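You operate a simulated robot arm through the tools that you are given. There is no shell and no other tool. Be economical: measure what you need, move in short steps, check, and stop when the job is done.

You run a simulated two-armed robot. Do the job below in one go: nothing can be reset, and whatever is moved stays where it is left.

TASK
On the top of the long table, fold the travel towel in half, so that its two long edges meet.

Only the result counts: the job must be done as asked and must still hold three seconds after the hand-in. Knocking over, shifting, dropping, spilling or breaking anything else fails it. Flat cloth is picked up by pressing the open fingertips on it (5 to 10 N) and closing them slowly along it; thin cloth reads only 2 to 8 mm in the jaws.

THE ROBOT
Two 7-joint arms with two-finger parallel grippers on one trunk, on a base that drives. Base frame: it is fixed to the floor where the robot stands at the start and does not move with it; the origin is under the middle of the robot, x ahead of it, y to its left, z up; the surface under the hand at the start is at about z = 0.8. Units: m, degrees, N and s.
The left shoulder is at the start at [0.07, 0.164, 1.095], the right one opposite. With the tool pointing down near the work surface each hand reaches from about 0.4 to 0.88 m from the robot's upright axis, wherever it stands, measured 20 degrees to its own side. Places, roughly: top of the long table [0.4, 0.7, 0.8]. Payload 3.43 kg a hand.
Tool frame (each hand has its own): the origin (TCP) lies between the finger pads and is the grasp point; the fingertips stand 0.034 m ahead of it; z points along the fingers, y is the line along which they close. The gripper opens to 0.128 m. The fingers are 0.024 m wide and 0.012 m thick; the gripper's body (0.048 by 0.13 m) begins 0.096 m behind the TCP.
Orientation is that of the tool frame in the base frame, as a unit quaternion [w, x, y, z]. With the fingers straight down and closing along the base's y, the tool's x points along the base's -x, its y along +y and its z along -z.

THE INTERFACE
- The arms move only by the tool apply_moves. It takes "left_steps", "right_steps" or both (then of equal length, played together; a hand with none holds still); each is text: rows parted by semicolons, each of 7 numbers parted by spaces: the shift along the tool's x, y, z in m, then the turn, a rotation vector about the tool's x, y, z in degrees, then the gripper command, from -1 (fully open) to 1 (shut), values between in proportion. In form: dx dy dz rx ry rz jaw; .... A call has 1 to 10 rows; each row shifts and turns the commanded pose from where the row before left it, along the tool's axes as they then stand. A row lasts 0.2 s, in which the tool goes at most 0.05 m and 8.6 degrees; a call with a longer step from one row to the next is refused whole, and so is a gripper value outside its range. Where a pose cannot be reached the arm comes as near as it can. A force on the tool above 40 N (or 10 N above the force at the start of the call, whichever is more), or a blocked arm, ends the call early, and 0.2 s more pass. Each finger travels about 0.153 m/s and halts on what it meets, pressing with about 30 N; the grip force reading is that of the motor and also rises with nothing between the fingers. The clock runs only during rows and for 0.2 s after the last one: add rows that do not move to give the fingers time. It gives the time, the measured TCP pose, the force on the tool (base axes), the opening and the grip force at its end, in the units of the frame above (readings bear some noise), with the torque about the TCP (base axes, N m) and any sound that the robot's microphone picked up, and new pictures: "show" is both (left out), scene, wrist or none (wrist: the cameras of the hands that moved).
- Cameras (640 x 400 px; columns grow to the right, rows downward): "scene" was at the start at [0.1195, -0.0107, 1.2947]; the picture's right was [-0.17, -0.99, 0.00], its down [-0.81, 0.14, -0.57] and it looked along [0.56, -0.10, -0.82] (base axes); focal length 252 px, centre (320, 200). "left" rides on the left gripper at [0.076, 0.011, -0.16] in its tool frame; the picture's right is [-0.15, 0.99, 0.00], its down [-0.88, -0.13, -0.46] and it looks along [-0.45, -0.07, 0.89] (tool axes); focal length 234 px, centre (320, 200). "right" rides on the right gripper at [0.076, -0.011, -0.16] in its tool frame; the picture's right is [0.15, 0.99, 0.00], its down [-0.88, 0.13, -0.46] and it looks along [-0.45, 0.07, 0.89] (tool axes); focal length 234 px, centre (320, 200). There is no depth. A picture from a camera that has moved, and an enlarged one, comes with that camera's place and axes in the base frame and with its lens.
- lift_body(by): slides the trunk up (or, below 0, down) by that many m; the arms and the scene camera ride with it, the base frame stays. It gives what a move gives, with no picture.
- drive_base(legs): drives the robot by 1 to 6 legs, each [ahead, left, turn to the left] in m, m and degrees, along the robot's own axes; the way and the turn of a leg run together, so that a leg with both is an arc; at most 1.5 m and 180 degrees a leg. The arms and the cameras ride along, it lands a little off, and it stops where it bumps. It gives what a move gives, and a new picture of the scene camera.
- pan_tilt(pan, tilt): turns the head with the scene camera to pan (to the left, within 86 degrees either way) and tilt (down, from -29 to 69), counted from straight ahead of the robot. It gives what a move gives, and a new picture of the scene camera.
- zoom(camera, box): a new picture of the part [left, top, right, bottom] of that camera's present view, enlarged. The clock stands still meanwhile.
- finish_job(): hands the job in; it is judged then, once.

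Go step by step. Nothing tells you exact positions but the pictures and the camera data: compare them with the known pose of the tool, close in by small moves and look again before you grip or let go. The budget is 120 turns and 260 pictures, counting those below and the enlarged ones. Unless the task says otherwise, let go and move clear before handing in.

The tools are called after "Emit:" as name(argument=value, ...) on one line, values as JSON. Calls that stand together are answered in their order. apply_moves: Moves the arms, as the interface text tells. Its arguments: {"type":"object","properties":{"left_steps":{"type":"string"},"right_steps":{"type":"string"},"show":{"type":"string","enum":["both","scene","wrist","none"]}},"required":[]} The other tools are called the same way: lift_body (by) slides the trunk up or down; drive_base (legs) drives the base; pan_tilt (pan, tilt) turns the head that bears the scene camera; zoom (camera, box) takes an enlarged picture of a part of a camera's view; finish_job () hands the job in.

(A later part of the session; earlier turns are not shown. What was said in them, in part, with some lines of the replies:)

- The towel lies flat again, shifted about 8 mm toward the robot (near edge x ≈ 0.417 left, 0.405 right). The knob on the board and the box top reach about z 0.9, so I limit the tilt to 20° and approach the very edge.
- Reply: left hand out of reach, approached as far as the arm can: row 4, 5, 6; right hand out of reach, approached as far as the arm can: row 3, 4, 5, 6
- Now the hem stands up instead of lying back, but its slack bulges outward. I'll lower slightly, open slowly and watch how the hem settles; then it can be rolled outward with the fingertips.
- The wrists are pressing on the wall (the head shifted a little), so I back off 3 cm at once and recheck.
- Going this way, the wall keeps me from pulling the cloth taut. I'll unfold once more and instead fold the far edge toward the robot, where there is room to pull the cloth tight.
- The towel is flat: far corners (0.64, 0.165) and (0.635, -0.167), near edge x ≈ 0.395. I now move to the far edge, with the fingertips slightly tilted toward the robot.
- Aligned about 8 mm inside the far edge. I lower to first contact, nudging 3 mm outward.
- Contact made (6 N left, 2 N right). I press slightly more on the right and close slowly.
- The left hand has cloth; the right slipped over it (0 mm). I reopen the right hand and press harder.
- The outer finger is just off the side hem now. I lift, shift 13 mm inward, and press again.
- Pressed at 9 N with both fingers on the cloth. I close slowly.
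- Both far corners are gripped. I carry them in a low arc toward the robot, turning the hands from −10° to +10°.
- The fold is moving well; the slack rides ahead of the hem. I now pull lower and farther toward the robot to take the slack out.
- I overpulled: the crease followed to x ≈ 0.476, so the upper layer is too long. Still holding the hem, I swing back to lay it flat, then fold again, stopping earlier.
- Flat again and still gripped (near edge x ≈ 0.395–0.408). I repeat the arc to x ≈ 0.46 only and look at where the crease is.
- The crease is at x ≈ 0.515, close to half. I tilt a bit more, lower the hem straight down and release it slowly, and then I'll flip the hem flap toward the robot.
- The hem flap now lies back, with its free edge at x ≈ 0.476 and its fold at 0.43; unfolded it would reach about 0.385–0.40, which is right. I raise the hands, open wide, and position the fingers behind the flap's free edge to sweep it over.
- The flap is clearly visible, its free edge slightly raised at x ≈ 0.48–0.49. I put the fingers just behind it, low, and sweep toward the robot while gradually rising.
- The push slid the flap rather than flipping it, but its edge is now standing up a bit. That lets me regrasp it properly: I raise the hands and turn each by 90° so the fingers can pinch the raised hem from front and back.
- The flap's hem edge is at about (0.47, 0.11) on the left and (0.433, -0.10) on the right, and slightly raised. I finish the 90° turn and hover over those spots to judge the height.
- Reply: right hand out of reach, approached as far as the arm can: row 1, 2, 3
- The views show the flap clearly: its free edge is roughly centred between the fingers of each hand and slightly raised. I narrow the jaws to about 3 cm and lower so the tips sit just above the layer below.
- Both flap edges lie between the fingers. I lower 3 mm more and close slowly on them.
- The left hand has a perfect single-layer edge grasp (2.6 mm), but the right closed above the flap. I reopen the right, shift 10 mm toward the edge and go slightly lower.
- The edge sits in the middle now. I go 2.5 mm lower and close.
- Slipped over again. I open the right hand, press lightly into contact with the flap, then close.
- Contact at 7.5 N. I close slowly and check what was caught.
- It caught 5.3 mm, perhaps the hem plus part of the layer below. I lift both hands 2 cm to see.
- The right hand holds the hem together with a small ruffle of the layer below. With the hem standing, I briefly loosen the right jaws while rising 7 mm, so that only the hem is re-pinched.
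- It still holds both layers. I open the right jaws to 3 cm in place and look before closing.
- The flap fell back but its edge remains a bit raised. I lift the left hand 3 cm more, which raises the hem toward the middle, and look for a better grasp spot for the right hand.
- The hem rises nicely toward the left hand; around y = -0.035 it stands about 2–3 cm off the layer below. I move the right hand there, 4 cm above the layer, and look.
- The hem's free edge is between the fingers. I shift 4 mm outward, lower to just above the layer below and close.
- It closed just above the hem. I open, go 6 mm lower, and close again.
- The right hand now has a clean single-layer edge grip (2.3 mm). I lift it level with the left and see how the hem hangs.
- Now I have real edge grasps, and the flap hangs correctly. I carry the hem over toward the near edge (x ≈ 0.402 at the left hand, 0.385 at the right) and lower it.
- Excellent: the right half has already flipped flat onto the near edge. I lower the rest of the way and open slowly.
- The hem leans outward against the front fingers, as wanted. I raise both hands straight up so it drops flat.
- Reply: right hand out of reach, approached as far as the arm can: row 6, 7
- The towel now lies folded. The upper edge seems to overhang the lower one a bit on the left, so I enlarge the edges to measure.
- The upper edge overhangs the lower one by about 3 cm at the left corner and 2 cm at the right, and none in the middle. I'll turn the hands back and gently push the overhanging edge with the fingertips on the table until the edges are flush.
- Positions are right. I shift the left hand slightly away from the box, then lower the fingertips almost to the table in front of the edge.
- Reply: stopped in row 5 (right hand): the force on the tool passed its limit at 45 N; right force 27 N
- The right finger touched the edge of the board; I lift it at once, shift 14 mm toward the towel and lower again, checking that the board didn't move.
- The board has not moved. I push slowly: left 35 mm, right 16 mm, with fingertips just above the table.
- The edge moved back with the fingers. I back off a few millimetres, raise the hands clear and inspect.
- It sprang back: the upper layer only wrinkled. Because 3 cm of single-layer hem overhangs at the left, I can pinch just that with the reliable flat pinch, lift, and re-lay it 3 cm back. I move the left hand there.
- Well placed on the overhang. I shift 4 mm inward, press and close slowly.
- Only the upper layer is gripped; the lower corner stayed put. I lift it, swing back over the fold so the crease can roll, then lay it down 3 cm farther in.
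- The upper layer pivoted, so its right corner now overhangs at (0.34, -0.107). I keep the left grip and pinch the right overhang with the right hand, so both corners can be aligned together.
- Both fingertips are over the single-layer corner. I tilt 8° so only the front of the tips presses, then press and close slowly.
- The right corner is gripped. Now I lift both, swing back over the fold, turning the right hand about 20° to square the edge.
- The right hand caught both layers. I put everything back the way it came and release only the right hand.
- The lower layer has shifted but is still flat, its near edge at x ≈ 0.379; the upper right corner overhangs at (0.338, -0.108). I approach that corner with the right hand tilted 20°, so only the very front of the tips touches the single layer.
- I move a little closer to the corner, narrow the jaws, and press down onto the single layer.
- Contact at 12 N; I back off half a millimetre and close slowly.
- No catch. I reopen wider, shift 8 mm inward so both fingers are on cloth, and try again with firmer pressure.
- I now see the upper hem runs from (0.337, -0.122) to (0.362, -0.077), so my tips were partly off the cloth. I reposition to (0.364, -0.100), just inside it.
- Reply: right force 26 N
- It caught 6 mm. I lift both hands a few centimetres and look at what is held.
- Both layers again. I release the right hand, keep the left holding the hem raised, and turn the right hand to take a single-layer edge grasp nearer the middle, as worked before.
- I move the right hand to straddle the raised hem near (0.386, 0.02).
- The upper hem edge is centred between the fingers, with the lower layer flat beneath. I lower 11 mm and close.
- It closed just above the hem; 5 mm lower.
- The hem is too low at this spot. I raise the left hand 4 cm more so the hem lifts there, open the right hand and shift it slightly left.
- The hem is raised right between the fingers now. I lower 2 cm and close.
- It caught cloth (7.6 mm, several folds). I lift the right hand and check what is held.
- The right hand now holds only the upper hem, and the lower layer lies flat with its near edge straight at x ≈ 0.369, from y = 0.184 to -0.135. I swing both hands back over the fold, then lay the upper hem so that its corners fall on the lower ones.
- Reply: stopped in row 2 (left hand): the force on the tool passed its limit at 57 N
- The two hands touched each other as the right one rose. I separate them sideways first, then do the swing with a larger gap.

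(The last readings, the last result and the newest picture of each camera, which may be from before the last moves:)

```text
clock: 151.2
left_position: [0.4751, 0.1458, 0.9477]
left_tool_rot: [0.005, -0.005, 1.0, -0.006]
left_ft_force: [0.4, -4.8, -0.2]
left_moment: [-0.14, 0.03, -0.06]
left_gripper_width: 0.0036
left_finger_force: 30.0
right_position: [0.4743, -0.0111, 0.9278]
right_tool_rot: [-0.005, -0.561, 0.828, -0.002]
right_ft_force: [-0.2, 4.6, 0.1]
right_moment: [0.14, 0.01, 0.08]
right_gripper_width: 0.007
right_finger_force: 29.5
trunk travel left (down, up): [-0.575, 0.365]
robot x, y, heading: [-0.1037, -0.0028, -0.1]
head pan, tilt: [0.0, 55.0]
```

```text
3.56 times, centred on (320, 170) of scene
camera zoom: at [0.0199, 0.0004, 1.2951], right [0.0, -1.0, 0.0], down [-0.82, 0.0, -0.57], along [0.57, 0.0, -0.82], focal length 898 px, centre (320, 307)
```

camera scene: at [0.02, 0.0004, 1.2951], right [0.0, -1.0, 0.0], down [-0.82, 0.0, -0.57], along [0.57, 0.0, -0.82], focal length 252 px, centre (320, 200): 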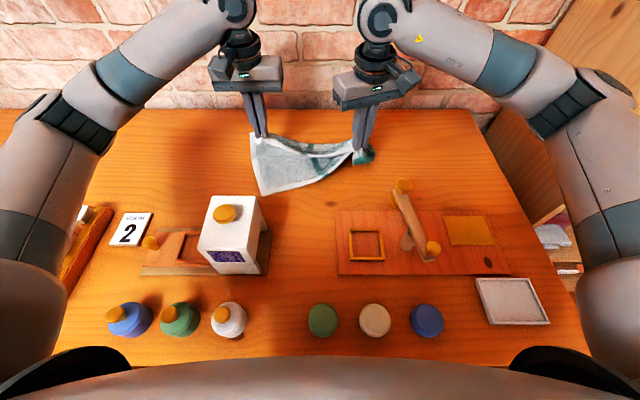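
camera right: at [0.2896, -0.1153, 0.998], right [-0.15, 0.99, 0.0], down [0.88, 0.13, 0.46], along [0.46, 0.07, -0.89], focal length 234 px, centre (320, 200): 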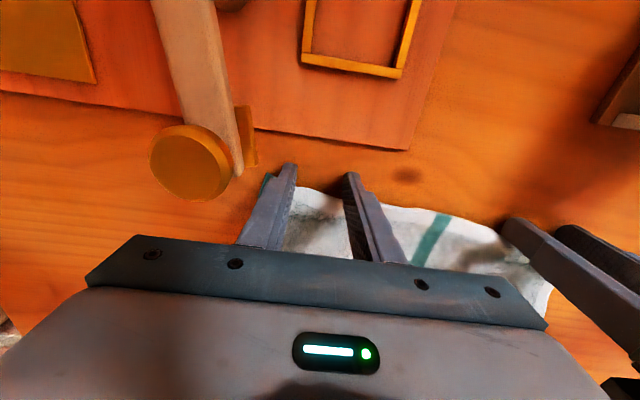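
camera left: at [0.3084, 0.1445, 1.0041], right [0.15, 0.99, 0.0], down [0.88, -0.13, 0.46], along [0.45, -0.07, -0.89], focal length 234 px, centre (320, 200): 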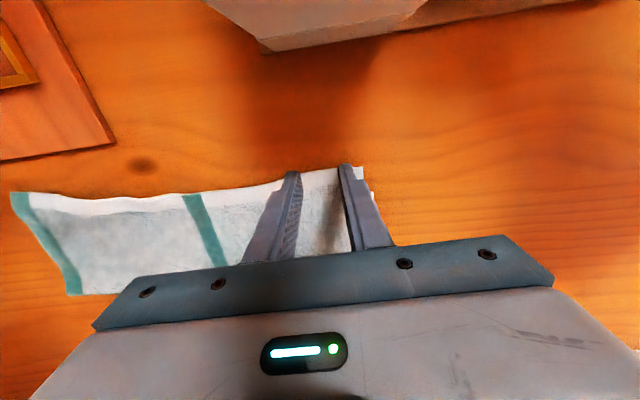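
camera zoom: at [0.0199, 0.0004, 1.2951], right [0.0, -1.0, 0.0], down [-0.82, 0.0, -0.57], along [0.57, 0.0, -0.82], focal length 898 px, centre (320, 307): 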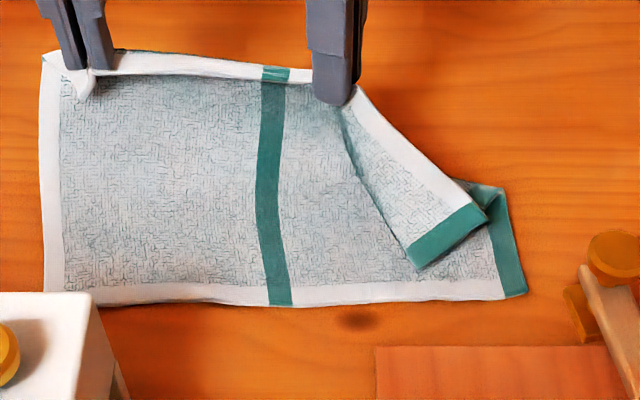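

Now the hem is taut between the hands, and the lower layer is flat and straight. I swing a little farther to place the crease, then lay the hem down on the near edge in an arc.

Emit:
apply_moves(left_steps="-.02 0 .012 0 0 0 1;0 0 0 0 0 0 1;.035 0 .01 0 0 0 1;.035 0 .03 0 0 0 1;.03 0 .03 0 0 0 1;.016 0 .02 0 0 0 1;0 0 0 0 0 0 1", right_steps="-.0075 -.0185 -.01 0 0 0 1;0 0 0 0 0 0 1;.0131 .0324 .01 0 0 0 1;.0124 .0306 .03 0 0 0 1;.0094 .0232 .03 0 0 0 1;.0041 .0102 .017 0 0 0 1;0 0 0 0 0 0 1", show="none")

Emit:
zoom(camera="scene", box=[230, 130, 410, 230])

Emit:
zoom(camera="left", box=[160, 60, 480, 260])

```text
clock: 152.8
left_position: [0.3817, 0.1442, 0.8439]
left_tool_rot: [0.006, -0.004, 1.0, -0.005]
left_ft_force: [-0.4, -6.3, 0.5]
left_moment: [-0.18, 0.01, -0.08]
left_gripper_width: 0.0034
left_finger_force: 30.0
right_position: [0.3873, -0.0138, 0.8517]
right_tool_rot: [-0.004, -0.562, 0.827, -0.002]
right_ft_force: [-0.4, 6.5, 0.0]
right_moment: [0.15, -0.03, 0.05]
right_gripper_width: 0.007
right_finger_force: 29.8
trunk travel left (down, up): [-0.575, 0.365]
robot x, y, heading: [-0.1033, -0.0016, -0.2]
head pan, tilt: [0.0, 55.0]
```

```text
3.56 times, centred on (320, 180) of scene
camera zoom: at [0.0195, 0.0002, 1.2952], right [0.0, -1.0, 0.0], down [-0.82, 0.0, -0.57], along [0.57, 0.0, -0.82], focal length 898 px, centre (320, 271)
```

zoom: 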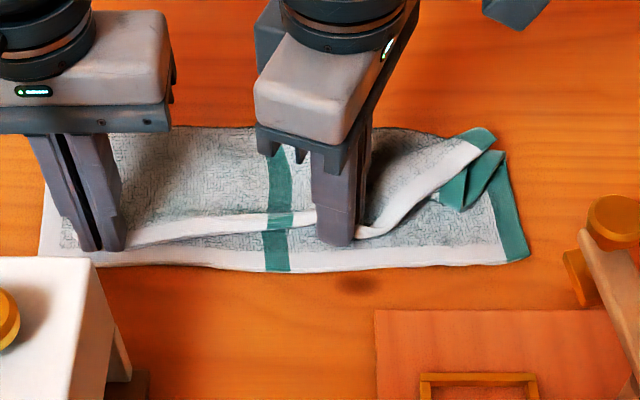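

```text
2.00 times, centred on (320, 160) of left
camera zoom: at [0.3026, 0.1564, 1.0042], right [0.14, 0.99, -0.01], down [0.88, -0.12, 0.47], along [0.46, -0.07, -0.88], focal length 468 px, centre (320, 280)
```

zoom: 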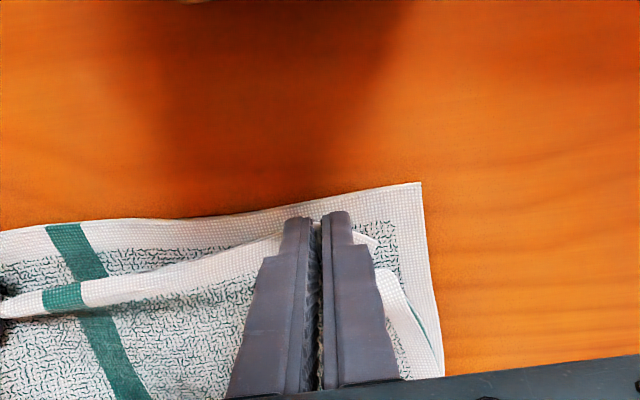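

The hem lies about 2–3 cm inside the near edge and the right tail is still folded back. I move the left slightly and the right farther toward the robot, so the tail is drawn over.

Emit:
apply_moves(left_steps="0 0 -.004 0 0 0 1;.009 .002 0 0 0 0 1;.009 .002 0 0 0 0 1;0 0 .004 0 0 0 1;0 0 0 0 0 0 1", right_steps="0 0 -.025 0 0 0 1;.0083 .0204 0 0 0 0 1;.0075 .0185 0 0 0 0 1;0 0 .015 0 0 0 1;0 0 0 0 0 0 1", show="none")

Emit:
zoom(camera="scene", box=[230, 130, 410, 230])

```text
clock: 154.0
left_position: [0.362, 0.1474, 0.8454]
left_tool_rot: [0.005, -0.005, 1.0, -0.005]
left_ft_force: [-2.3, -12.6, 2.7]
left_moment: [-0.43, 0.06, -0.14]
left_gripper_width: 0.0037
left_finger_force: 30.2
right_position: [0.3446, -0.013, 0.8624]
right_tool_rot: [-0.004, -0.562, 0.827, -0.004]
right_ft_force: [2.0, 13.1, -2.4]
right_moment: [0.37, -0.05, 0.03]
right_gripper_width: 0.004
right_finger_force: 29.8
trunk travel left (down, up): [-0.575, 0.365]
robot x, y, heading: [-0.1016, -0.0024, -0.2]
head pan, tilt: [0.0, 55.0]
```

```text
3.56 times, centred on (320, 180) of scene
camera zoom: at [0.0192, 0.0005, 1.2952], right [0.0, -1.0, 0.0], down [-0.82, 0.0, -0.57], along [0.57, 0.0, -0.82], focal length 898 px, centre (320, 271)
```

zoom: 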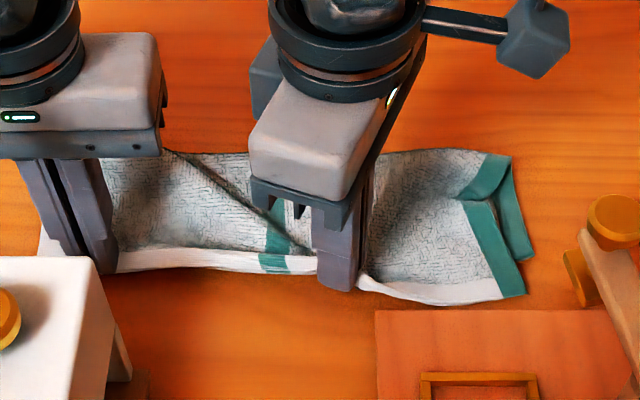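

The tail flipped over nicely. The right end overshoots by about 3 cm, so I bring the right hand 18 mm back, lower it, and release both hands slowly.

Emit:
apply_moves(left_steps="0 -.001 0 0 0 0 1;0 -.001 0 0 0 0 1;0 0 .002 0 0 0 1;0 0 0 0 0 0 .95;0 0 0 0 0 0 .85;0 0 0 0 0 0 .75;0 0 0 0 0 0 .6;0 0 0 0 0 0 .5;0 0 -.02 0 0 0 .5;0 0 -.04 0 0 0 .5", right_steps="-.0048 -.0078 0 0 0 0 1;-.0047 -.0078 0 0 0 0 1;0 0 .013 0 0 0 1;0 0 0 0 0 0 .95;0 0 0 0 0 0 .85;0 0 0 0 0 0 .75;0 0 0 0 0 0 .65;0 0 0 0 0 0 .6;0 0 -.02 0 0 0 .6;0 0 -.04 0 0 0 .6", show="none")

Emit:
apply_moves(left_steps="0 .02 -.04 0 0 0 .5;-.03 .03 -.01 0 0 0 .5;-.03 .03 0 0 0 0 .5;-.03 .03 0 0 0 0 .5", right_steps="0 0 -.04 0 0 0 .6;-.014 -.035 -.01 0 0 0 .6;-.014 -.035 0 0 0 0 .6;-.01 -.03 0 0 0 0 .6", show="none")

Emit:
zoom(camera="scene", box=[230, 130, 410, 230])

```text
clock: 156.2
left_position: [0.3608, 0.1451, 0.9016]
left_tool_rot: [0.006, -0.004, 1.0, -0.004]
left_ft_force: [0.3, 0.4, -0.1]
left_moment: [0.02, -0.03, -0.01]
left_gripper_width: 0.0319
left_finger_force: 0.1
right_position: [0.364, -0.0085, 0.911]
right_tool_rot: [-0.004, -0.562, 0.827, -0.003]
right_ft_force: [-1.0, -0.9, -1.0]
right_moment: [0.02, -0.01, 0.02]
right_gripper_width: 0.0256
right_finger_force: 0.2
trunk travel left (down, up): [-0.575, 0.365]
robot x, y, heading: [-0.0995, -0.0012, -0.1]
head pan, tilt: [0.0, 55.0]
```

```text
clock: 157.2
left_position: [0.4541, 0.2571, 0.9513]
left_tool_rot: [0.005, -0.005, 1.0, -0.006]
left_ft_force: [-0.3, 0.5, -0.2]
left_moment: [-0.02, -0.02, 0.0]
left_gripper_width: 0.0319
left_finger_force: 0.0
right_position: [0.4719, -0.0105, 0.9596]
right_tool_rot: [-0.006, -0.562, 0.827, -0.003]
right_ft_force: [0.9, -0.5, 0.0]
right_moment: [-0.02, 0.01, 0.0]
right_gripper_width: 0.0258
right_finger_force: 0.1
trunk travel left (down, up): [-0.575, 0.365]
robot x, y, heading: [-0.1006, -0.0007, -0.3]
head pan, tilt: [0.0, 55.0]
```

```text
3.56 times, centred on (320, 180) of scene
camera zoom: at [0.0204, 0.001, 1.295], right [0.0, -1.0, 0.0], down [-0.82, 0.0, -0.57], along [0.57, 0.0, -0.82], focal length 898 px, centre (320, 271)
```

zoom: 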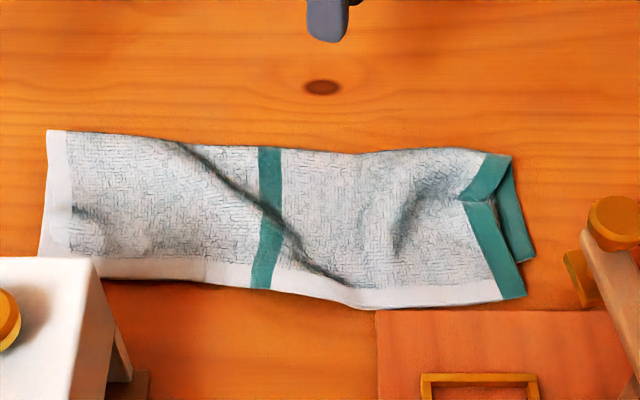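

The right part of the fold is still about 3 cm off: the crease there sits too near the robot, so the upper right corner overhangs by 3 cm. I'll pin the left end with the left fingertips and re-lay the right corner with a flat pinch on the overhang.

Emit:
apply_moves(left_steps=".0135 -.0325 .02 0 0 0 1;.0135 -.0325 .02 0 0 0 1;.0135 -.0325 .02 0 0 0 1;.0135 -.0325 .02 0 0 0 1;0 0 .01 0 0 0 1;0 0 .01 0 0 0 1;0 0 .005 0 0 0 1;0 0 0 0 0 0 1", right_steps="0 0 0 0 0 8.5 .5;0 0 0 0 0 8.5 .5;0 0 0 0 0 8.5 .5;0 0 0 0 0 8.5 .5;0 0 0 0 0 8.5 .5;0 0 0 0 0 8.5 .5;0 0 0 0 0 8.5 .5;0 0 0 0 0 8.5 .5", show="none")

Emit:
apply_moves(right_steps=".0293 -.0237 0 0 0 0 .5;.0293 -.0237 0 0 0 0 .5;.0293 -.0237 0 0 0 0 .5;.0280 -.0237 0 0 0 0 .5;0 0 .035 0 0 0 .5;0 0 .035 0 0 0 .5;0 0 .035 0 0 0 .5;0 0 .008 0 0 0 .5;0 0 0 0 0 0 .5", show="none")

Emit:
zoom(camera="right", box=[160, 80, 480, 280])

```text
clock: 159.0
left_position: [0.3996, 0.1244, 0.8477]
left_tool_rot: [0.005, -0.003, 1.0, -0.005]
left_ft_force: [-0.8, 0.6, 0.4]
left_moment: [0.01, 0.01, -0.02]
left_gripper_width: 0.0002
left_finger_force: 30.3
right_position: [0.4711, -0.0102, 0.9575]
right_tool_rot: [-0.002, -0.002, 1.0, -0.005]
right_ft_force: [-0.4, -0.4, 0.0]
right_moment: [0.03, -0.04, -0.01]
right_gripper_width: 0.0319
right_finger_force: 0.0
trunk travel left (down, up): [-0.575, 0.365]
robot x, y, heading: [-0.1028, -0.0004, 0.1]
head pan, tilt: [0.0, 55.0]
```

```text
clock: 161.0
left_position: [0.3995, 0.1256, 0.8473]
left_tool_rot: [0.005, -0.004, 1.0, -0.006]
left_ft_force: [0.0, -0.3, 0.1]
left_moment: [-0.04, -0.01, 0.01]
left_gripper_width: 0.0004
left_finger_force: 30.9
right_position: [0.3543, -0.1071, 0.8478]
right_tool_rot: [-0.003, -0.003, 1.0, -0.005]
right_ft_force: [0.1, -1.3, -0.2]
right_moment: [0.01, -0.01, 0.0]
right_gripper_width: 0.0323
right_finger_force: 0.0
trunk travel left (down, up): [-0.575, 0.365]
robot x, y, heading: [-0.1005, 0.0028, 0.0]
head pan, tilt: [0.0, 55.0]
```

```text
2.00 times, centred on (320, 180) of right
camera zoom: at [0.2797, -0.116, 1.0075], right [-0.15, 0.99, -0.01], down [0.88, 0.14, 0.45], along [0.45, 0.06, -0.89], focal length 468 px, centre (320, 240)
```

zoom: 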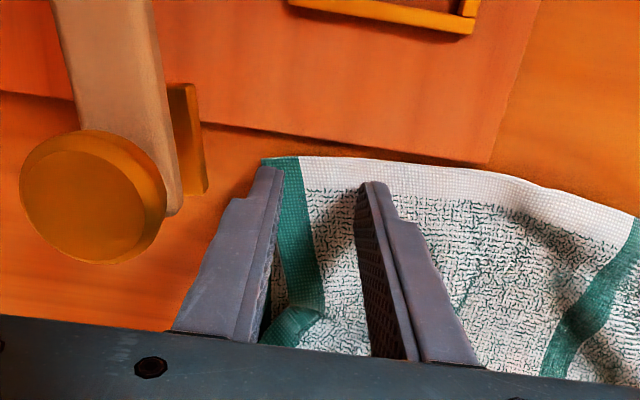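

Good overhang under the tips. I shift 12 mm inward, press and close slowly; the left fingertips press down to pin.

Emit:
apply_moves(left_steps="0 0 .004 0 0 0 1;0 0 .002 0 0 0 1;0 0 .002 0 0 0 1;0 0 0 0 0 0 1", right_steps=".001 .012 0 0 0 0 .5;0 0 .005 0 0 0 .5;0 0 .004 0 0 0 .5;0 0 0 0 0 0 .5", show="none")

```text
clock: 162.0
left_position: [0.3994, 0.1248, 0.8426]
left_tool_rot: [0.006, -0.004, 1.0, -0.005]
left_ft_force: [1.0, 0.6, 3.6]
left_moment: [0.03, 0.0, 0.01]
left_gripper_width: 0.0001
left_finger_force: 29.8
right_position: [0.3543, -0.0945, 0.8391]
right_tool_rot: [-0.002, -0.002, 1.0, -0.005]
right_ft_force: [1.0, 0.1, 5.5]
right_moment: [0.08, -0.08, -0.01]
right_gripper_width: 0.032
right_finger_force: 0.0
trunk travel left (down, up): [-0.575, 0.365]
robot x, y, heading: [-0.1035, 0.0033, -0.0]
head pan, tilt: [0.0, 55.0]
```

Emit:
apply_moves(left_steps="0 0 .001 0 0 0 1;0 0 .001 0 0 0 1;0 0 0 0 0 0 1;0 0 0 0 0 0 1;0 0 0 0 0 0 1;0 0 0 0 0 0 1;0 0 0 0 0 0 1;0 0 0 0 0 0 1;0 0 0 0 0 0 1", right_steps="0 0 .001 0 0 0 .5;0 0 0 0 0 0 .57;0 0 0 0 0 0 .64;0 0 0 0 0 0 .71;0 0 0 0 0 0 .78;0 0 0 0 0 0 .85;0 0 0 0 0 0 .92;0 0 0 0 0 0 1;0 0 0 0 0 0 1", show="none")

Emit:
apply_moves(right_steps="0 0 -.02 0 0 0 1;0 0 -.02 0 0 0 1;0 0 0 0 0 0 1", show="none")

Emit:
zoom(camera="scene", box=[230, 130, 410, 230])

```text
clock: 164.0
left_position: [0.4001, 0.1247, 0.8394]
left_tool_rot: [0.006, -0.005, 1.0, -0.005]
left_ft_force: [2.4, 0.2, 10.9]
left_moment: [0.03, -0.1, -0.03]
left_gripper_width: 0.0
left_finger_force: 30.1
right_position: [0.3535, -0.0947, 0.8376]
right_tool_rot: [-0.002, -0.003, 1.0, -0.005]
right_ft_force: [-0.6, -0.3, 7.2]
right_moment: [-0.04, -0.04, 0.01]
right_gripper_width: 0.0048
right_finger_force: 30.4
trunk travel left (down, up): [-0.575, 0.365]
robot x, y, heading: [-0.1038, -0.0011, 0.2]
head pan, tilt: [0.0, 55.0]
```

```text
clock: 164.8
left_position: [0.3994, 0.1238, 0.838]
left_tool_rot: [0.006, -0.004, 1.0, -0.006]
left_ft_force: [1.9, -0.1, 12.9]
left_moment: [-0.02, -0.02, 0.02]
left_gripper_width: 0.0
left_finger_force: 30.0
right_position: [0.3538, -0.0947, 0.8783]
right_tool_rot: [-0.001, -0.003, 1.0, -0.004]
right_ft_force: [-0.2, 0.9, -0.1]
right_moment: [0.01, 0.01, 0.0]
right_gripper_width: 0.0043
right_finger_force: 29.6
trunk travel left (down, up): [-0.575, 0.365]
robot x, y, heading: [-0.1038, 0.0013, 0.2]
head pan, tilt: [0.0, 55.0]
```

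```text
3.56 times, centred on (320, 180) of scene
camera zoom: at [0.0187, 0.0, 1.2953], right [0.0, -1.0, 0.0], down [-0.82, 0.0, -0.57], along [0.57, 0.0, -0.82], focal length 898 px, centre (320, 271)
```

zoom: 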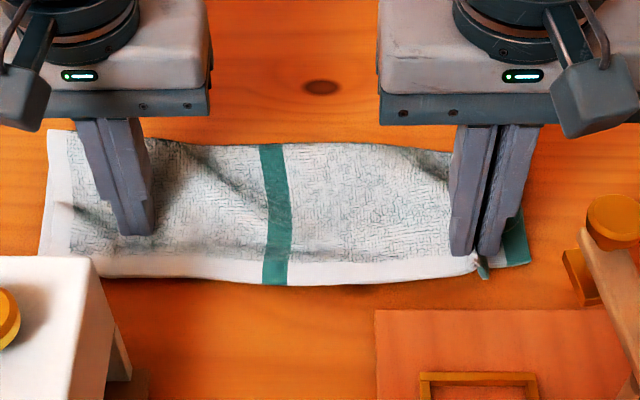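

Only the upper layer is held on the right, and the lower corner stays in place. I swing it back over the fold so the crease rolls, then lay it so that its corner lands on the lower corner (0.369, -0.141).

Emit:
apply_moves(right_steps="-.03 0 -.03 0 0 0 1;-.04 0 -.025 0 0 0 1;-.04 0 -.012 0 0 0 1;-.03 0 0 0 0 0 1;0 0 0 0 0 0 1;.035 -.002 .012 0 0 0 1;.035 -.003 .03 0 0 0 1;.03 -.003 .035 0 0 0 1;.013 0 .024 0 0 0 1;0 0 0 0 0 0 1", show="none")

Emit:
zoom(camera="scene", box=[230, 130, 410, 230])

Emit:
zoom(camera="right", box=[160, 80, 480, 280])

```text
clock: 167.0
left_position: [0.399, 0.1255, 0.8395]
left_tool_rot: [0.006, -0.004, 1.0, -0.004]
left_ft_force: [3.0, -2.1, 15.1]
left_moment: [-0.05, -0.07, -0.03]
left_gripper_width: 0.0
left_finger_force: 29.9
right_position: [0.3808, -0.1039, 0.8436]
right_tool_rot: [-0.002, -0.003, 1.0, -0.004]
right_ft_force: [-0.3, 0.1, 0.3]
right_moment: [0.05, -0.03, 0.01]
right_gripper_width: 0.0048
right_finger_force: 30.1
trunk travel left (down, up): [-0.575, 0.365]
robot x, y, heading: [-0.0983, 0.0022, 0.2]
head pan, tilt: [0.0, 55.0]
```

```text
3.56 times, centred on (320, 180) of scene
camera zoom: at [0.0187, -0.0002, 1.2953], right [0.0, -1.0, 0.0], down [-0.82, 0.0, -0.57], along [0.57, 0.0, -0.82], focal length 898 px, centre (320, 271)
```

zoom: 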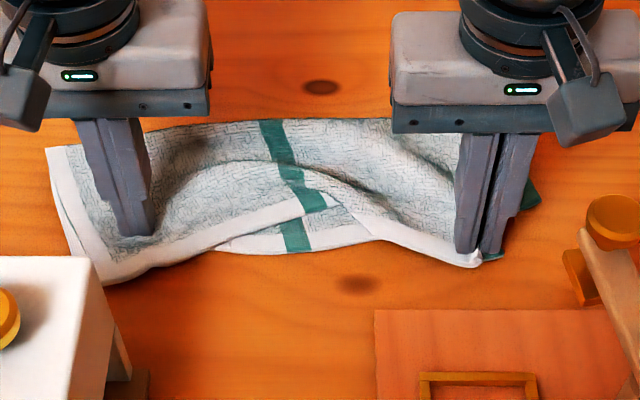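

```text
2.00 times, centred on (320, 180) of right
camera zoom: at [0.3064, -0.1138, 1.0042], right [-0.15, 0.99, -0.01], down [0.88, 0.14, 0.45], along [0.45, 0.06, -0.89], focal length 468 px, centre (320, 240)
```

zoom: 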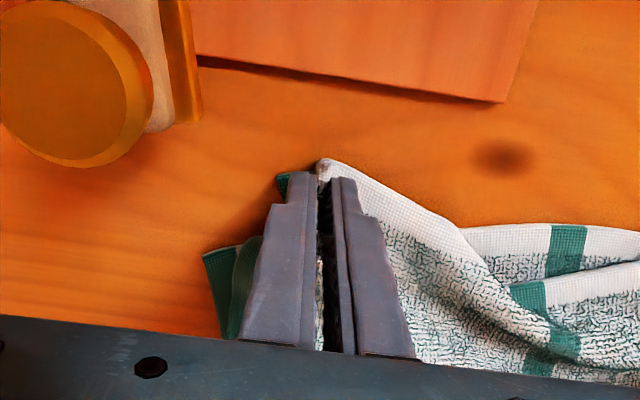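

The swing dragged the lower layer's right end to about (0.424, -0.155), so the towel is now just rotated; that is fine. I move the held upper corner there with a low lift.

Emit:
apply_moves(right_steps="0 0 -.03 0 0 0 1;-.028 -.006 -.01 0 0 0 1;-.028 -.006 .005 0 0 0 1;0 0 .02 0 0 0 1;0 0 .013 0 0 0 1;0 0 0 0 0 0 1", show="none")

Emit:
zoom(camera="scene", box=[230, 120, 410, 220])

Emit:
zoom(camera="right", box=[160, 80, 480, 280])

```text
clock: 168.4
left_position: [0.399, 0.1237, 0.8386]
left_tool_rot: [0.006, -0.004, 1.0, -0.006]
left_ft_force: [-0.5, 0.3, 12.7]
left_moment: [0.02, 0.02, -0.01]
left_gripper_width: 0.0
left_finger_force: 29.8
right_position: [0.4376, -0.1143, 0.8451]
right_tool_rot: [-0.001, -0.003, 1.0, -0.006]
right_ft_force: [-0.3, 0.6, 0.1]
right_moment: [0.01, -0.02, 0.04]
right_gripper_width: 0.0044
right_finger_force: 30.1
trunk travel left (down, up): [-0.575, 0.365]
robot x, y, heading: [-0.1019, -0.0026, -0.2]
head pan, tilt: [0.0, 55.0]
```

```text
3.56 times, centred on (320, 170) of scene
camera zoom: at [0.0184, 0.0001, 1.2953], right [0.0, -1.0, 0.0], down [-0.82, 0.0, -0.57], along [0.57, 0.0, -0.82], focal length 898 px, centre (320, 307)
```

zoom: 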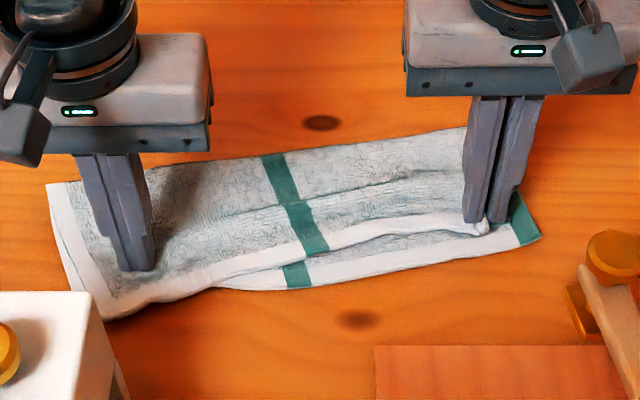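

```text
2.00 times, centred on (320, 180) of right
camera zoom: at [0.3629, -0.124, 1.0048], right [-0.15, 0.99, -0.01], down [0.88, 0.14, 0.45], along [0.45, 0.06, -0.89], focal length 468 px, centre (320, 240)
```

zoom: 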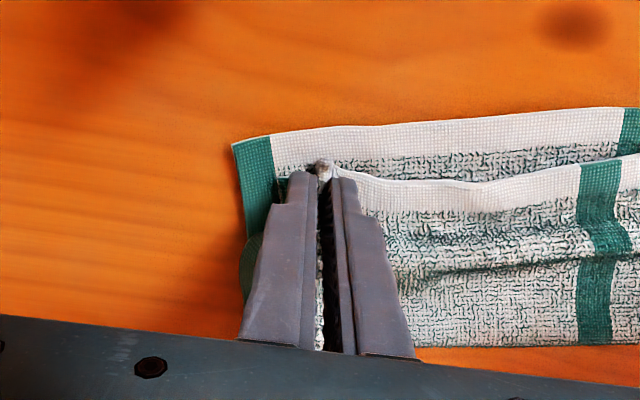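

Very good: the lower layer is flat and straight, and the upper hem lies about 1.3 cm inside it on the right. I move the right hand 14 mm toward the robot, set it down and release, then raise both hands clear.

Emit:
apply_moves(right_steps="0 0 -.006 0 0 0 1;.014 0 0 0 0 0 1;0 0 .009 0 0 0 1;0 0 0 0 0 0 .95;0 0 0 0 0 0 .85;0 0 0 0 0 0 .7;0 0 0 0 0 0 .5;0 0 -.02 0 0 0 .5;0 0 -.04 0 0 0 .5;-.02 -.03 -.03 0 0 0 .5", show="none")

Emit:
apply_moves(left_steps="0 0 -.02 0 0 0 1;0 0 -.04 0 0 0 1;0 .03 -.03 0 0 0 1;-.03 .04 0 0 0 0 1;-.03 .04 0 0 0 0 1", right_steps="-.02 -.04 0 0 0 0 .5;-.02 -.04 0 0 0 0 .5;0 0 0 0 0 0 .5;0 0 0 0 0 0 .5;0 0 0 0 0 0 .5", show="none")

Emit:
zoom(camera="scene", box=[230, 120, 410, 220])

```text
clock: 170.6
left_position: [0.3993, 0.1245, 0.839]
left_tool_rot: [0.006, -0.005, 1.0, -0.005]
left_ft_force: [-0.2, -0.4, 12.7]
left_moment: [0.05, 0.05, 0.02]
left_gripper_width: 0.0
left_finger_force: 30.4
right_position: [0.4445, -0.1467, 0.9333]
right_tool_rot: [-0.001, -0.004, 1.0, -0.004]
right_ft_force: [-0.2, 0.7, -0.6]
right_moment: [0.03, 0.03, -0.02]
right_gripper_width: 0.0321
right_finger_force: 0.1
trunk travel left (down, up): [-0.575, 0.365]
robot x, y, heading: [-0.0998, 0.0001, -0.3]
head pan, tilt: [0.0, 55.0]
```

```text
clock: 171.8
left_position: [0.4585, 0.2397, 0.9265]
left_tool_rot: [0.006, -0.005, 1.0, -0.005]
left_ft_force: [-0.7, 0.1, 1.0]
left_moment: [0.0, 0.01, 0.0]
left_gripper_width: 0.0001
left_finger_force: 29.9
right_position: [0.4861, -0.2232, 0.9325]
right_tool_rot: [-0.002, -0.003, 1.0, -0.005]
right_ft_force: [0.2, 0.3, 0.1]
right_moment: [-0.02, 0.01, -0.01]
right_gripper_width: 0.032
right_finger_force: 0.0
trunk travel left (down, up): [-0.575, 0.365]
robot x, y, heading: [-0.1003, -0.003, -0.1]
head pan, tilt: [0.0, 55.0]
```

```text
3.56 times, centred on (320, 170) of scene
camera zoom: at [0.0196, 0.0014, 1.2951], right [0.0, -1.0, 0.0], down [-0.82, 0.0, -0.57], along [0.57, 0.0, -0.82], focal length 898 px, centre (320, 307)
```

zoom: 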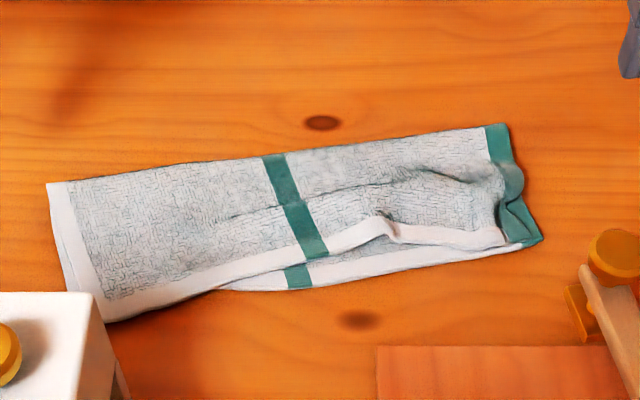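

Nearly there: both corners are close, but the hem around y ≈ -0.05 lies about 2 cm inside because of a wrinkle. I press lightly there with the right fingertips and draw the hem outward.

Emit:
apply_moves(right_steps=".0153 .0433 0 0 0 0 .4;.0153 .0433 0 0 0 0 .4;.0153 .0433 0 0 0 0 .4;.0123 .0433 0 0 0 0 .4;0 0 .035 0 0 0 .4;0 0 .03 0 0 0 .4;0 0 .018 0 0 0 .4;0 0 .004 0 0 0 .4;0 0 0 0 0 0 .4", show="none")

Emit:
zoom(camera="right", box=[160, 80, 480, 280])

```text
clock: 173.8
left_position: [0.4581, 0.239, 0.926]
left_tool_rot: [0.006, -0.005, 1.0, -0.005]
left_ft_force: [0.7, -0.3, -0.5]
left_moment: [-0.01, 0.02, 0.02]
left_gripper_width: 0.0
left_finger_force: 30.2
right_position: [0.4244, -0.0504, 0.8442]
right_tool_rot: [-0.003, -0.003, 1.0, -0.005]
right_ft_force: [0.9, 0.3, 0.6]
right_moment: [0.01, 0.01, -0.02]
right_gripper_width: 0.0386
right_finger_force: 0.1
trunk travel left (down, up): [-0.575, 0.365]
robot x, y, heading: [-0.1014, 0.0001, 0.2]
head pan, tilt: [0.0, 55.0]
```

```text
2.00 times, centred on (320, 180) of right
camera zoom: at [0.3496, -0.0608, 1.0034], right [-0.15, 0.99, -0.01], down [0.88, 0.14, 0.45], along [0.45, 0.06, -0.89], focal length 468 px, centre (320, 240)
```

zoom: 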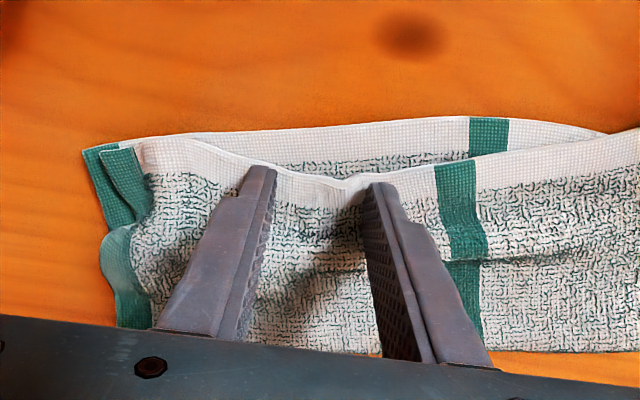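

The fingertips sit right on the retracted hem. I press a little and drag 18 mm toward the robot, then lift.

Emit:
apply_moves(right_steps="0 0 .002 0 0 0 .4;0 0 .0015 0 0 0 .4;.004 0 0 0 0 0 .4;.005 0 0 0 0 0 .4;.005 0 0 0 0 0 .4;.005 0 0 0 0 0 .4;0 0 0 0 0 0 .4", show="none")

Emit:
zoom(camera="right", box=[160, 80, 480, 280])

```text
clock: 175.4
left_position: [0.4576, 0.2382, 0.9252]
left_tool_rot: [0.005, -0.004, 1.0, -0.006]
left_ft_force: [0.0, 0.2, 0.5]
left_moment: [0.02, 0.03, 0.0]
left_gripper_width: 0.0
left_finger_force: 30.2
right_position: [0.405, -0.0521, 0.8429]
right_tool_rot: [-0.003, -0.002, 1.0, -0.005]
right_ft_force: [0.8, -0.4, 4.0]
right_moment: [-0.01, -0.05, 0.0]
right_gripper_width: 0.0384
right_finger_force: 0.0
trunk travel left (down, up): [-0.575, 0.365]
robot x, y, heading: [-0.1008, -0.0004, -0.2]
head pan, tilt: [0.0, 55.0]
```

```text
2.00 times, centred on (320, 180) of right
camera zoom: at [0.3314, -0.0612, 1.0012], right [-0.15, 0.99, -0.01], down [0.88, 0.14, 0.45], along [0.45, 0.06, -0.89], focal length 468 px, centre (320, 240)
```

zoom: 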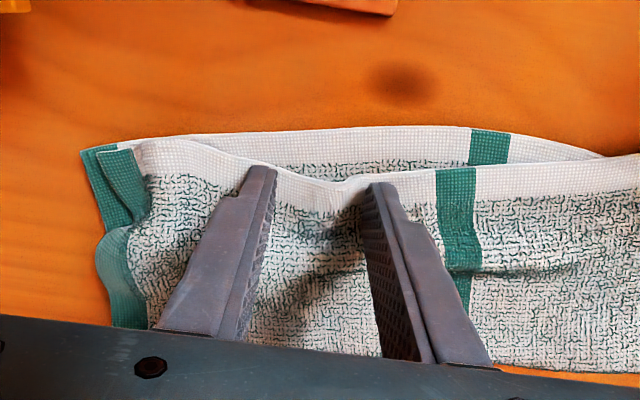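

The whole towel moved together. But a raised bump of the upper hem lies exactly between the fingers, so I rise 2 mm and close on just that bump, then pull it outward.

Emit:
apply_moves(right_steps="0 0 -.0025 0 0 0 .4;0 0 0 0 0 0 .5;0 0 0 0 0 0 .6;0 0 0 0 0 0 .7;0 0 0 0 0 0 .8;0 0 0 0 0 0 .9;0 0 0 0 0 0 1;0 0 0 0 0 0 1;0 0 -.006 0 0 0 1;0 0 0 0 0 0 1", show="none")

Emit:
zoom(camera="right", box=[160, 80, 480, 280])

```text
clock: 177.6
left_position: [0.4582, 0.2388, 0.9258]
left_tool_rot: [0.005, -0.003, 1.0, -0.005]
left_ft_force: [-0.3, 0.0, 0.2]
left_moment: [-0.02, -0.01, -0.01]
left_gripper_width: 0.0
left_finger_force: 30.3
right_position: [0.4055, -0.051, 0.8489]
right_tool_rot: [-0.003, -0.002, 1.0, -0.005]
right_ft_force: [-1.0, 0.2, 0.5]
right_moment: [0.03, -0.02, 0.04]
right_gripper_width: 0.0047
right_finger_force: 29.6
trunk travel left (down, up): [-0.575, 0.365]
robot x, y, heading: [-0.104, -0.0003, 0.0]
head pan, tilt: [0.0, 55.0]
```

```text
2.00 times, centred on (320, 180) of right
camera zoom: at [0.3318, -0.0606, 1.0093], right [-0.15, 0.99, -0.01], down [0.88, 0.14, 0.45], along [0.45, 0.06, -0.89], focal length 468 px, centre (320, 240)
```

zoom: 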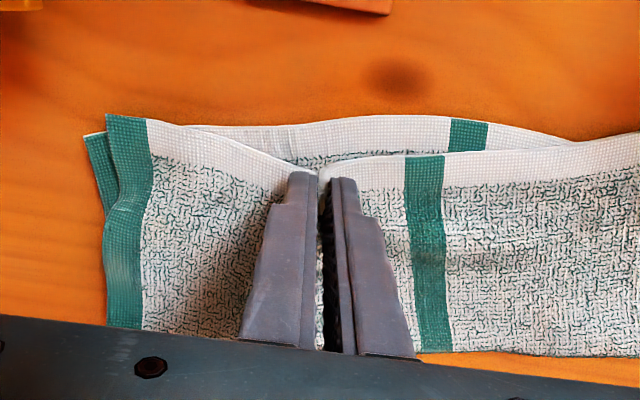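

Only the upper bump is held, and the right corner straightened out. I pull 12 mm outward, lower and open slowly, then lift away.

Emit:
apply_moves(right_steps=".006 0 0 0 0 0 1;.006 0 0 0 0 0 1;0 0 .004 0 0 0 1;0 0 0 0 0 0 .9;0 0 0 0 0 0 .75;0 0 0 0 0 0 .55;0 0 0 0 0 0 .4;0 0 -.02 0 0 0 .4;0 0 -.04 0 0 0 .4;-.02 -.04 -.02 0 0 0 .4", show="none")

Emit:
apply_moves(right_steps="-.02 -.045 0 0 0 0 .4;-.02 -.045 0 0 0 0 .4;-.02 -.045 0 0 0 0 .4", show="none")

Emit:
zoom(camera="scene", box=[230, 120, 410, 220])

Emit:
zoom(camera="left", box=[0, 0, 400, 250])

```text
clock: 179.8
left_position: [0.4586, 0.2364, 0.9277]
left_tool_rot: [0.005, -0.005, 1.0, -0.005]
left_ft_force: [0.0, -1.0, -0.8]
left_moment: [0.02, -0.02, -0.03]
left_gripper_width: 0.0001
left_finger_force: 29.8
right_position: [0.415, -0.0898, 0.9249]
right_tool_rot: [-0.002, -0.002, 1.0, -0.004]
right_ft_force: [-0.9, -0.5, 0.2]
right_moment: [0.04, 0.01, -0.01]
right_gripper_width: 0.0384
right_finger_force: 0.1
trunk travel left (down, up): [-0.575, 0.365]
robot x, y, heading: [-0.0994, 0.0003, -0.0]
head pan, tilt: [0.0, 55.0]
```

```text
clock: 180.6
left_position: [0.4584, 0.2376, 0.9275]
left_tool_rot: [0.006, -0.004, 1.0, -0.004]
left_ft_force: [-0.9, -1.2, -0.1]
left_moment: [0.04, 0.0, 0.03]
left_gripper_width: 0.0
left_finger_force: 29.6
right_position: [0.4741, -0.2262, 0.9252]
right_tool_rot: [-0.002, -0.004, 1.0, -0.005]
right_ft_force: [-0.2, 0.5, 0.0]
right_moment: [0.05, -0.01, -0.03]
right_gripper_width: 0.0386
right_finger_force: 0.0
trunk travel left (down, up): [-0.575, 0.365]
robot x, y, heading: [-0.1016, -0.0, -0.0]
head pan, tilt: [0.0, 55.0]
```

```text
3.56 times, centred on (320, 170) of scene
camera zoom: at [0.0194, -0.0012, 1.2952], right [0.0, -1.0, 0.0], down [-0.82, 0.0, -0.57], along [0.57, 0.0, -0.82], focal length 898 px, centre (320, 307)
```

zoom: 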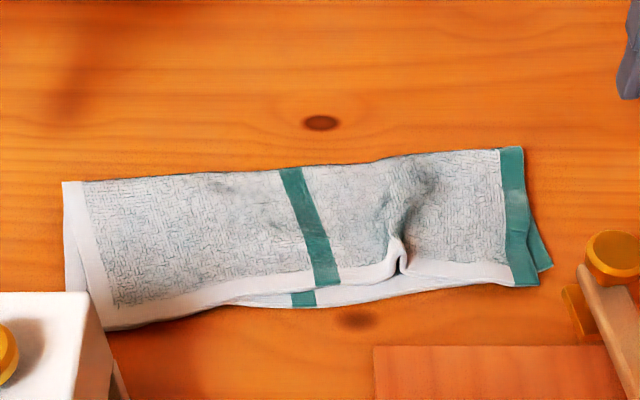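

```text
1.60 times, centred on (200, 125) of left
camera zoom: at [0.3788, 0.2499, 1.0862], right [0.14, 0.99, -0.01], down [0.88, -0.12, 0.47], along [0.46, -0.07, -0.88], focal length 375 px, centre (512, 320)
```

zoom: 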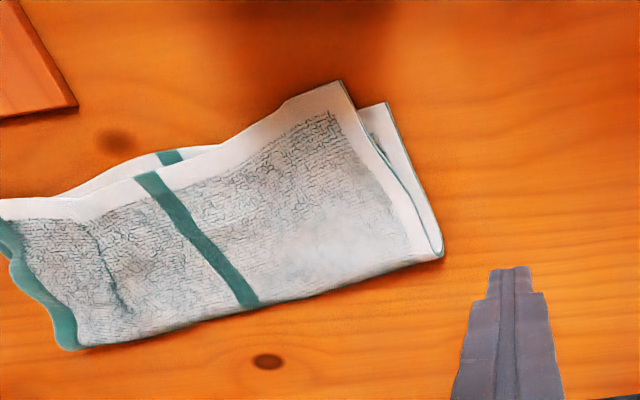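

Both ends are now within about 2 cm; the remaining shortfall comes from the pinched bump at (0.394, -0.052). I straddle it with the right fingertips, press, and open them slowly to spread it flat.

Emit:
apply_moves(right_steps=".0193 .0435 0 0 0 0 .6;.0193 .0435 0 0 0 0 .7;.0193 .0435 0 0 0 0 .72;.0193 .0435 0 0 0 0 .72;0 0 .04 0 0 0 .72;0 0 .03 0 0 0 .72;0 0 .01 0 0 0 .72;0 0 .003 0 0 0 .72;0 0 0 0 0 0 .72", show="none")

Emit:
zoom(camera="right", box=[160, 80, 480, 280])

```text
clock: 182.6
left_position: [0.4584, 0.2389, 0.9248]
left_tool_rot: [0.005, -0.005, 1.0, -0.005]
left_ft_force: [-0.1, 1.0, -0.2]
left_moment: [0.02, -0.02, -0.01]
left_gripper_width: 0.0
left_finger_force: 29.6
right_position: [0.3979, -0.0532, 0.8434]
right_tool_rot: [-0.004, -0.003, 1.0, -0.004]
right_ft_force: [-0.6, 1.0, 0.3]
right_moment: [0.01, 0.04, -0.01]
right_gripper_width: 0.0177
right_finger_force: 0.0
trunk travel left (down, up): [-0.575, 0.365]
robot x, y, heading: [-0.1025, -0.0005, 0.2]
head pan, tilt: [0.0, 55.0]
```

```text
2.00 times, centred on (320, 180) of right
camera zoom: at [0.3226, -0.0622, 1.0028], right [-0.15, 0.99, -0.01], down [0.88, 0.14, 0.45], along [0.45, 0.06, -0.89], focal length 468 px, centre (320, 240)
```

zoom: 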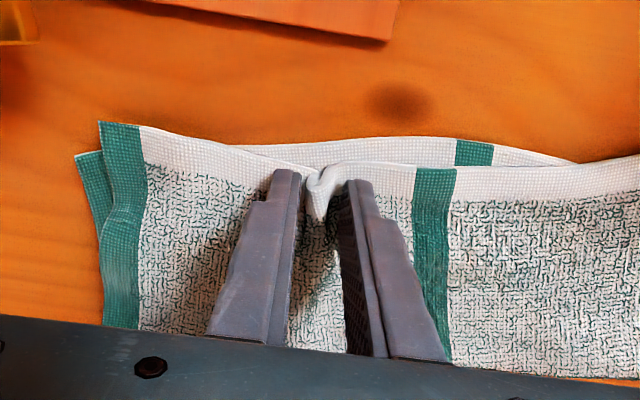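

The bump is exactly between the fingers. I press down and spread.

Emit:
apply_moves(right_steps="0 0 .0015 0 0 0 .72;0 0 .0015 0 0 0 .68;.001 0 0 0 0 0 .6;.001 0 0 0 0 0 .5;.001 0 0 0 0 0 .4;.001 0 0 0 0 0 .3;0 0 0 0 0 0 .2;0 0 -.02 0 0 0 .2;0 0 -.04 0 0 0 .2;-.02 -.04 -.02 0 0 0 .3", show="none")

Emit:
apply_moves(right_steps="-.02 -.045 0 0 0 0 .4;-.02 -.045 0 0 0 0 .4;-.02 -.045 0 0 0 0 .4", show="none")

Emit:
zoom(camera="scene", box=[230, 120, 410, 220])

Emit:
zoom(camera="left", box=[0, 0, 400, 250])

```text
clock: 184.8
left_position: [0.4585, 0.2369, 0.927]
left_tool_rot: [0.006, -0.004, 1.0, -0.004]
left_ft_force: [0.5, -0.3, 0.6]
left_moment: [0.03, 0.0, 0.01]
left_gripper_width: 0.0
left_finger_force: 30.0
right_position: [0.4129, -0.0909, 0.9199]
right_tool_rot: [-0.002, -0.002, 1.0, -0.004]
right_ft_force: [-0.2, -0.4, 0.0]
right_moment: [0.08, 0.0, 0.02]
right_gripper_width: 0.0448
right_finger_force: 0.0
trunk travel left (down, up): [-0.575, 0.365]
robot x, y, heading: [-0.104, 0.0028, 0.2]
head pan, tilt: [0.0, 55.0]
```

```text
clock: 185.6
left_position: [0.4578, 0.2375, 0.9272]
left_tool_rot: [0.005, -0.004, 1.0, -0.004]
left_ft_force: [-0.1, 0.6, 0.3]
left_moment: [0.03, -0.02, -0.01]
left_gripper_width: 0.0002
left_finger_force: 30.0
right_position: [0.4756, -0.225, 0.9231]
right_tool_rot: [-0.002, -0.003, 1.0, -0.004]
right_ft_force: [0.4, 0.1, -0.3]
right_moment: [0.02, 0.03, -0.01]
right_gripper_width: 0.0382
right_finger_force: 0.1
trunk travel left (down, up): [-0.575, 0.365]
robot x, y, heading: [-0.103, 0.0025, -0.0]
head pan, tilt: [0.0, 55.0]
```

```text
3.56 times, centred on (320, 170) of scene
camera zoom: at [0.0193, -0.0011, 1.2952], right [0.0, -1.0, 0.0], down [-0.82, 0.0, -0.57], along [0.57, 0.0, -0.82], focal length 898 px, centre (320, 307)
```

zoom: 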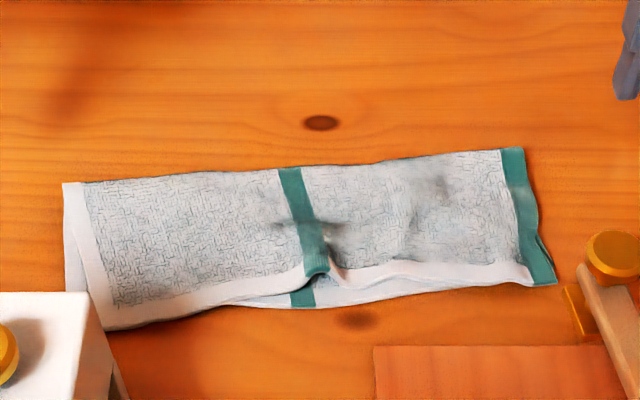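

```text
1.60 times, centred on (200, 125) of left
camera zoom: at [0.3787, 0.25, 1.0862], right [0.14, 0.99, -0.01], down [0.88, -0.12, 0.47], along [0.46, -0.07, -0.88], focal length 375 px, centre (512, 320)
```

zoom: 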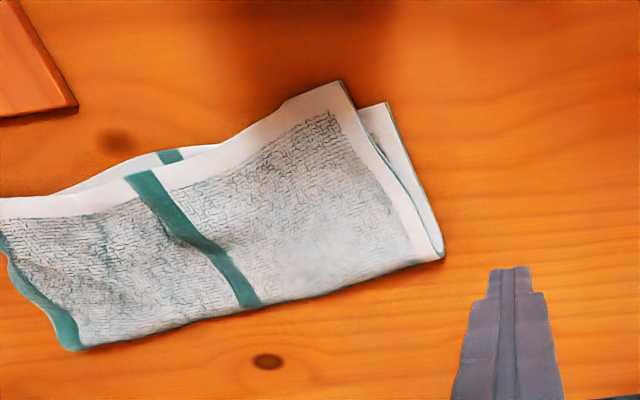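

The right corner now matches; the remaining bump moved to the middle (y ≈ 0). I do the same spread with the left hand there, moving it left while opening, so the left part is pushed outward.

Emit:
apply_moves(left_steps=".0103 -.0407 0 0 0 0 .72;.0103 -.0407 0 0 0 0 .72;.0103 -.0407 0 0 0 0 .72;.0103 -.0407 0 0 0 0 .72;.0103 -.0407 0 0 0 0 .72;.0103 -.0400 0 0 0 0 .72;0 0 .04 0 0 0 .72;0 0 .03 0 0 0 .72;0 0 .013 0 0 0 .72;0 0 0 0 0 0 .72", show="none")

Emit:
zoom(camera="left", box=[160, 80, 480, 280])

```text
clock: 187.8
left_position: [0.3999, -0.008, 0.8453]
left_tool_rot: [0.006, -0.005, 1.0, -0.005]
left_ft_force: [0.1, 0.0, -0.7]
left_moment: [0.03, 0.0, 0.0]
left_gripper_width: 0.0179
left_finger_force: 0.0
right_position: [0.4752, -0.224, 0.9226]
right_tool_rot: [-0.003, -0.003, 1.0, -0.004]
right_ft_force: [-0.1, 0.6, 0.1]
right_moment: [0.0, 0.04, 0.02]
right_gripper_width: 0.0385
right_finger_force: 0.1
trunk travel left (down, up): [-0.575, 0.365]
robot x, y, heading: [-0.0996, -0.0021, 0.1]
head pan, tilt: [0.0, 55.0]
```

```text
2.00 times, centred on (320, 180) of left
camera zoom: at [0.3203, 0.0038, 1.0048], right [0.14, 0.99, -0.01], down [0.88, -0.12, 0.47], along [0.46, -0.07, -0.88], focal length 468 px, centre (320, 240)
```

zoom: 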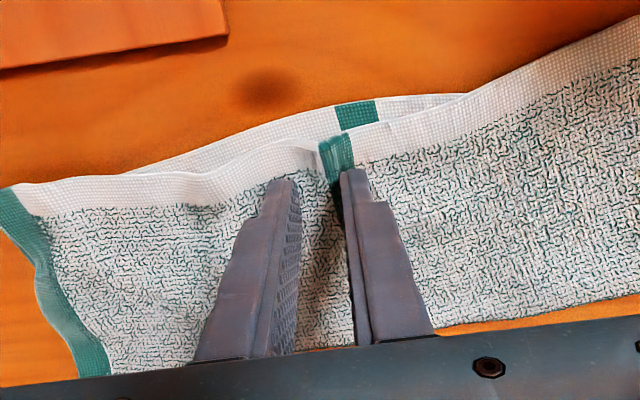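

The bump is slightly in front of the fingers; I shift 8 mm toward the robot, press, and spread while moving left.

Emit:
apply_moves(left_steps=".008 .003 .002 0 0 0 .72;0 0 .0025 0 0 0 .72;.001 .004 .0005 0 0 0 .62;.002 .006 0 0 0 0 .5;.002 .006 0 0 0 0 .36;.002 .006 0 0 0 0 .2;.001 .005 0 0 0 0 .05;0 0 -.02 0 0 0 .05;0 0 -.04 0 0 0 .1;-.02 .04 -.02 0 0 0 .3", show="none")

Emit:
apply_moves(left_steps="-.015 .045 0 0 0 0 .4;-.015 .045 0 0 0 0 .4;-.015 .045 0 0 0 0 .4;-.01 .04 0 0 0 0 .4", show="none")

Emit:
zoom(camera="scene", box=[230, 120, 410, 220])

Emit:
zoom(camera="left", box=[0, 0, 400, 250])

```text
clock: 190.0
left_position: [0.4035, 0.0639, 0.9199]
left_tool_rot: [0.005, -0.005, 1.0, -0.006]
left_ft_force: [-0.1, -0.3, -0.3]
left_moment: [-0.02, 0.03, -0.03]
left_gripper_width: 0.0449
left_finger_force: 0.0
right_position: [0.4747, -0.2217, 0.9247]
right_tool_rot: [-0.003, -0.004, 1.0, -0.006]
right_ft_force: [0.5, 0.6, -0.4]
right_moment: [-0.07, -0.03, 0.0]
right_gripper_width: 0.0383
right_finger_force: 0.1
trunk travel left (down, up): [-0.575, 0.365]
robot x, y, heading: [-0.1007, -0.0004, -0.1]
head pan, tilt: [0.0, 55.0]
```

```text
clock: 191.0
left_position: [0.4569, 0.2391, 0.9195]
left_tool_rot: [0.005, -0.004, 1.0, -0.005]
left_ft_force: [-0.4, -0.1, 0.5]
left_moment: [-0.01, 0.02, -0.04]
left_gripper_width: 0.0382
left_finger_force: 0.1
right_position: [0.4762, -0.2229, 0.9239]
right_tool_rot: [-0.002, -0.004, 1.0, -0.005]
right_ft_force: [-0.5, 0.5, -1.0]
right_moment: [-0.02, 0.0, 0.0]
right_gripper_width: 0.0384
right_finger_force: 0.0
trunk travel left (down, up): [-0.575, 0.365]
robot x, y, heading: [-0.1029, -0.0041, -0.1]
head pan, tilt: [0.0, 55.0]
```

```text
3.56 times, centred on (320, 170) of scene
camera zoom: at [0.0193, 0.0014, 1.2952], right [0.0, -1.0, 0.0], down [-0.82, 0.0, -0.57], along [0.57, 0.0, -0.82], focal length 898 px, centre (320, 307)
```

zoom: 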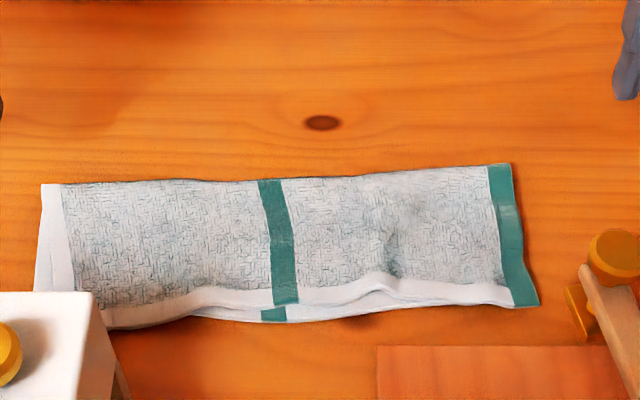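

```text
1.60 times, centred on (200, 125) of left
camera zoom: at [0.3763, 0.2516, 1.0778], right [0.14, 0.99, -0.01], down [0.88, -0.12, 0.47], along [0.46, -0.07, -0.88], focal length 375 px, centre (512, 320)
```

zoom: 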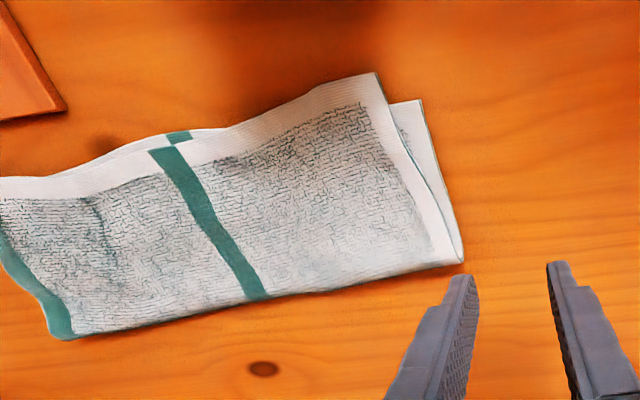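

The towel is folded in half lengthwise: the two long edges now lie together, flush at the right, within about 1 cm in the middle and 2 cm at the left corner. Both hands are empty and clear and nothing else looks displaced, so I hand in.

Emit:
finish_job()

```text
The job is handed in.
```

I folded the travel towel in half on the long table and handed it in, but its long edges are not perfectly aligned. They are flush at the right, about 1 cm apart in the middle and about 2 cm apart at the left corner.

During the work the hands pressed briefly against the wall, a fingertip touched the edge of the board, and the two arms touched each other once. The board had not moved when I checked it, and nothing else looked out of place at the end.
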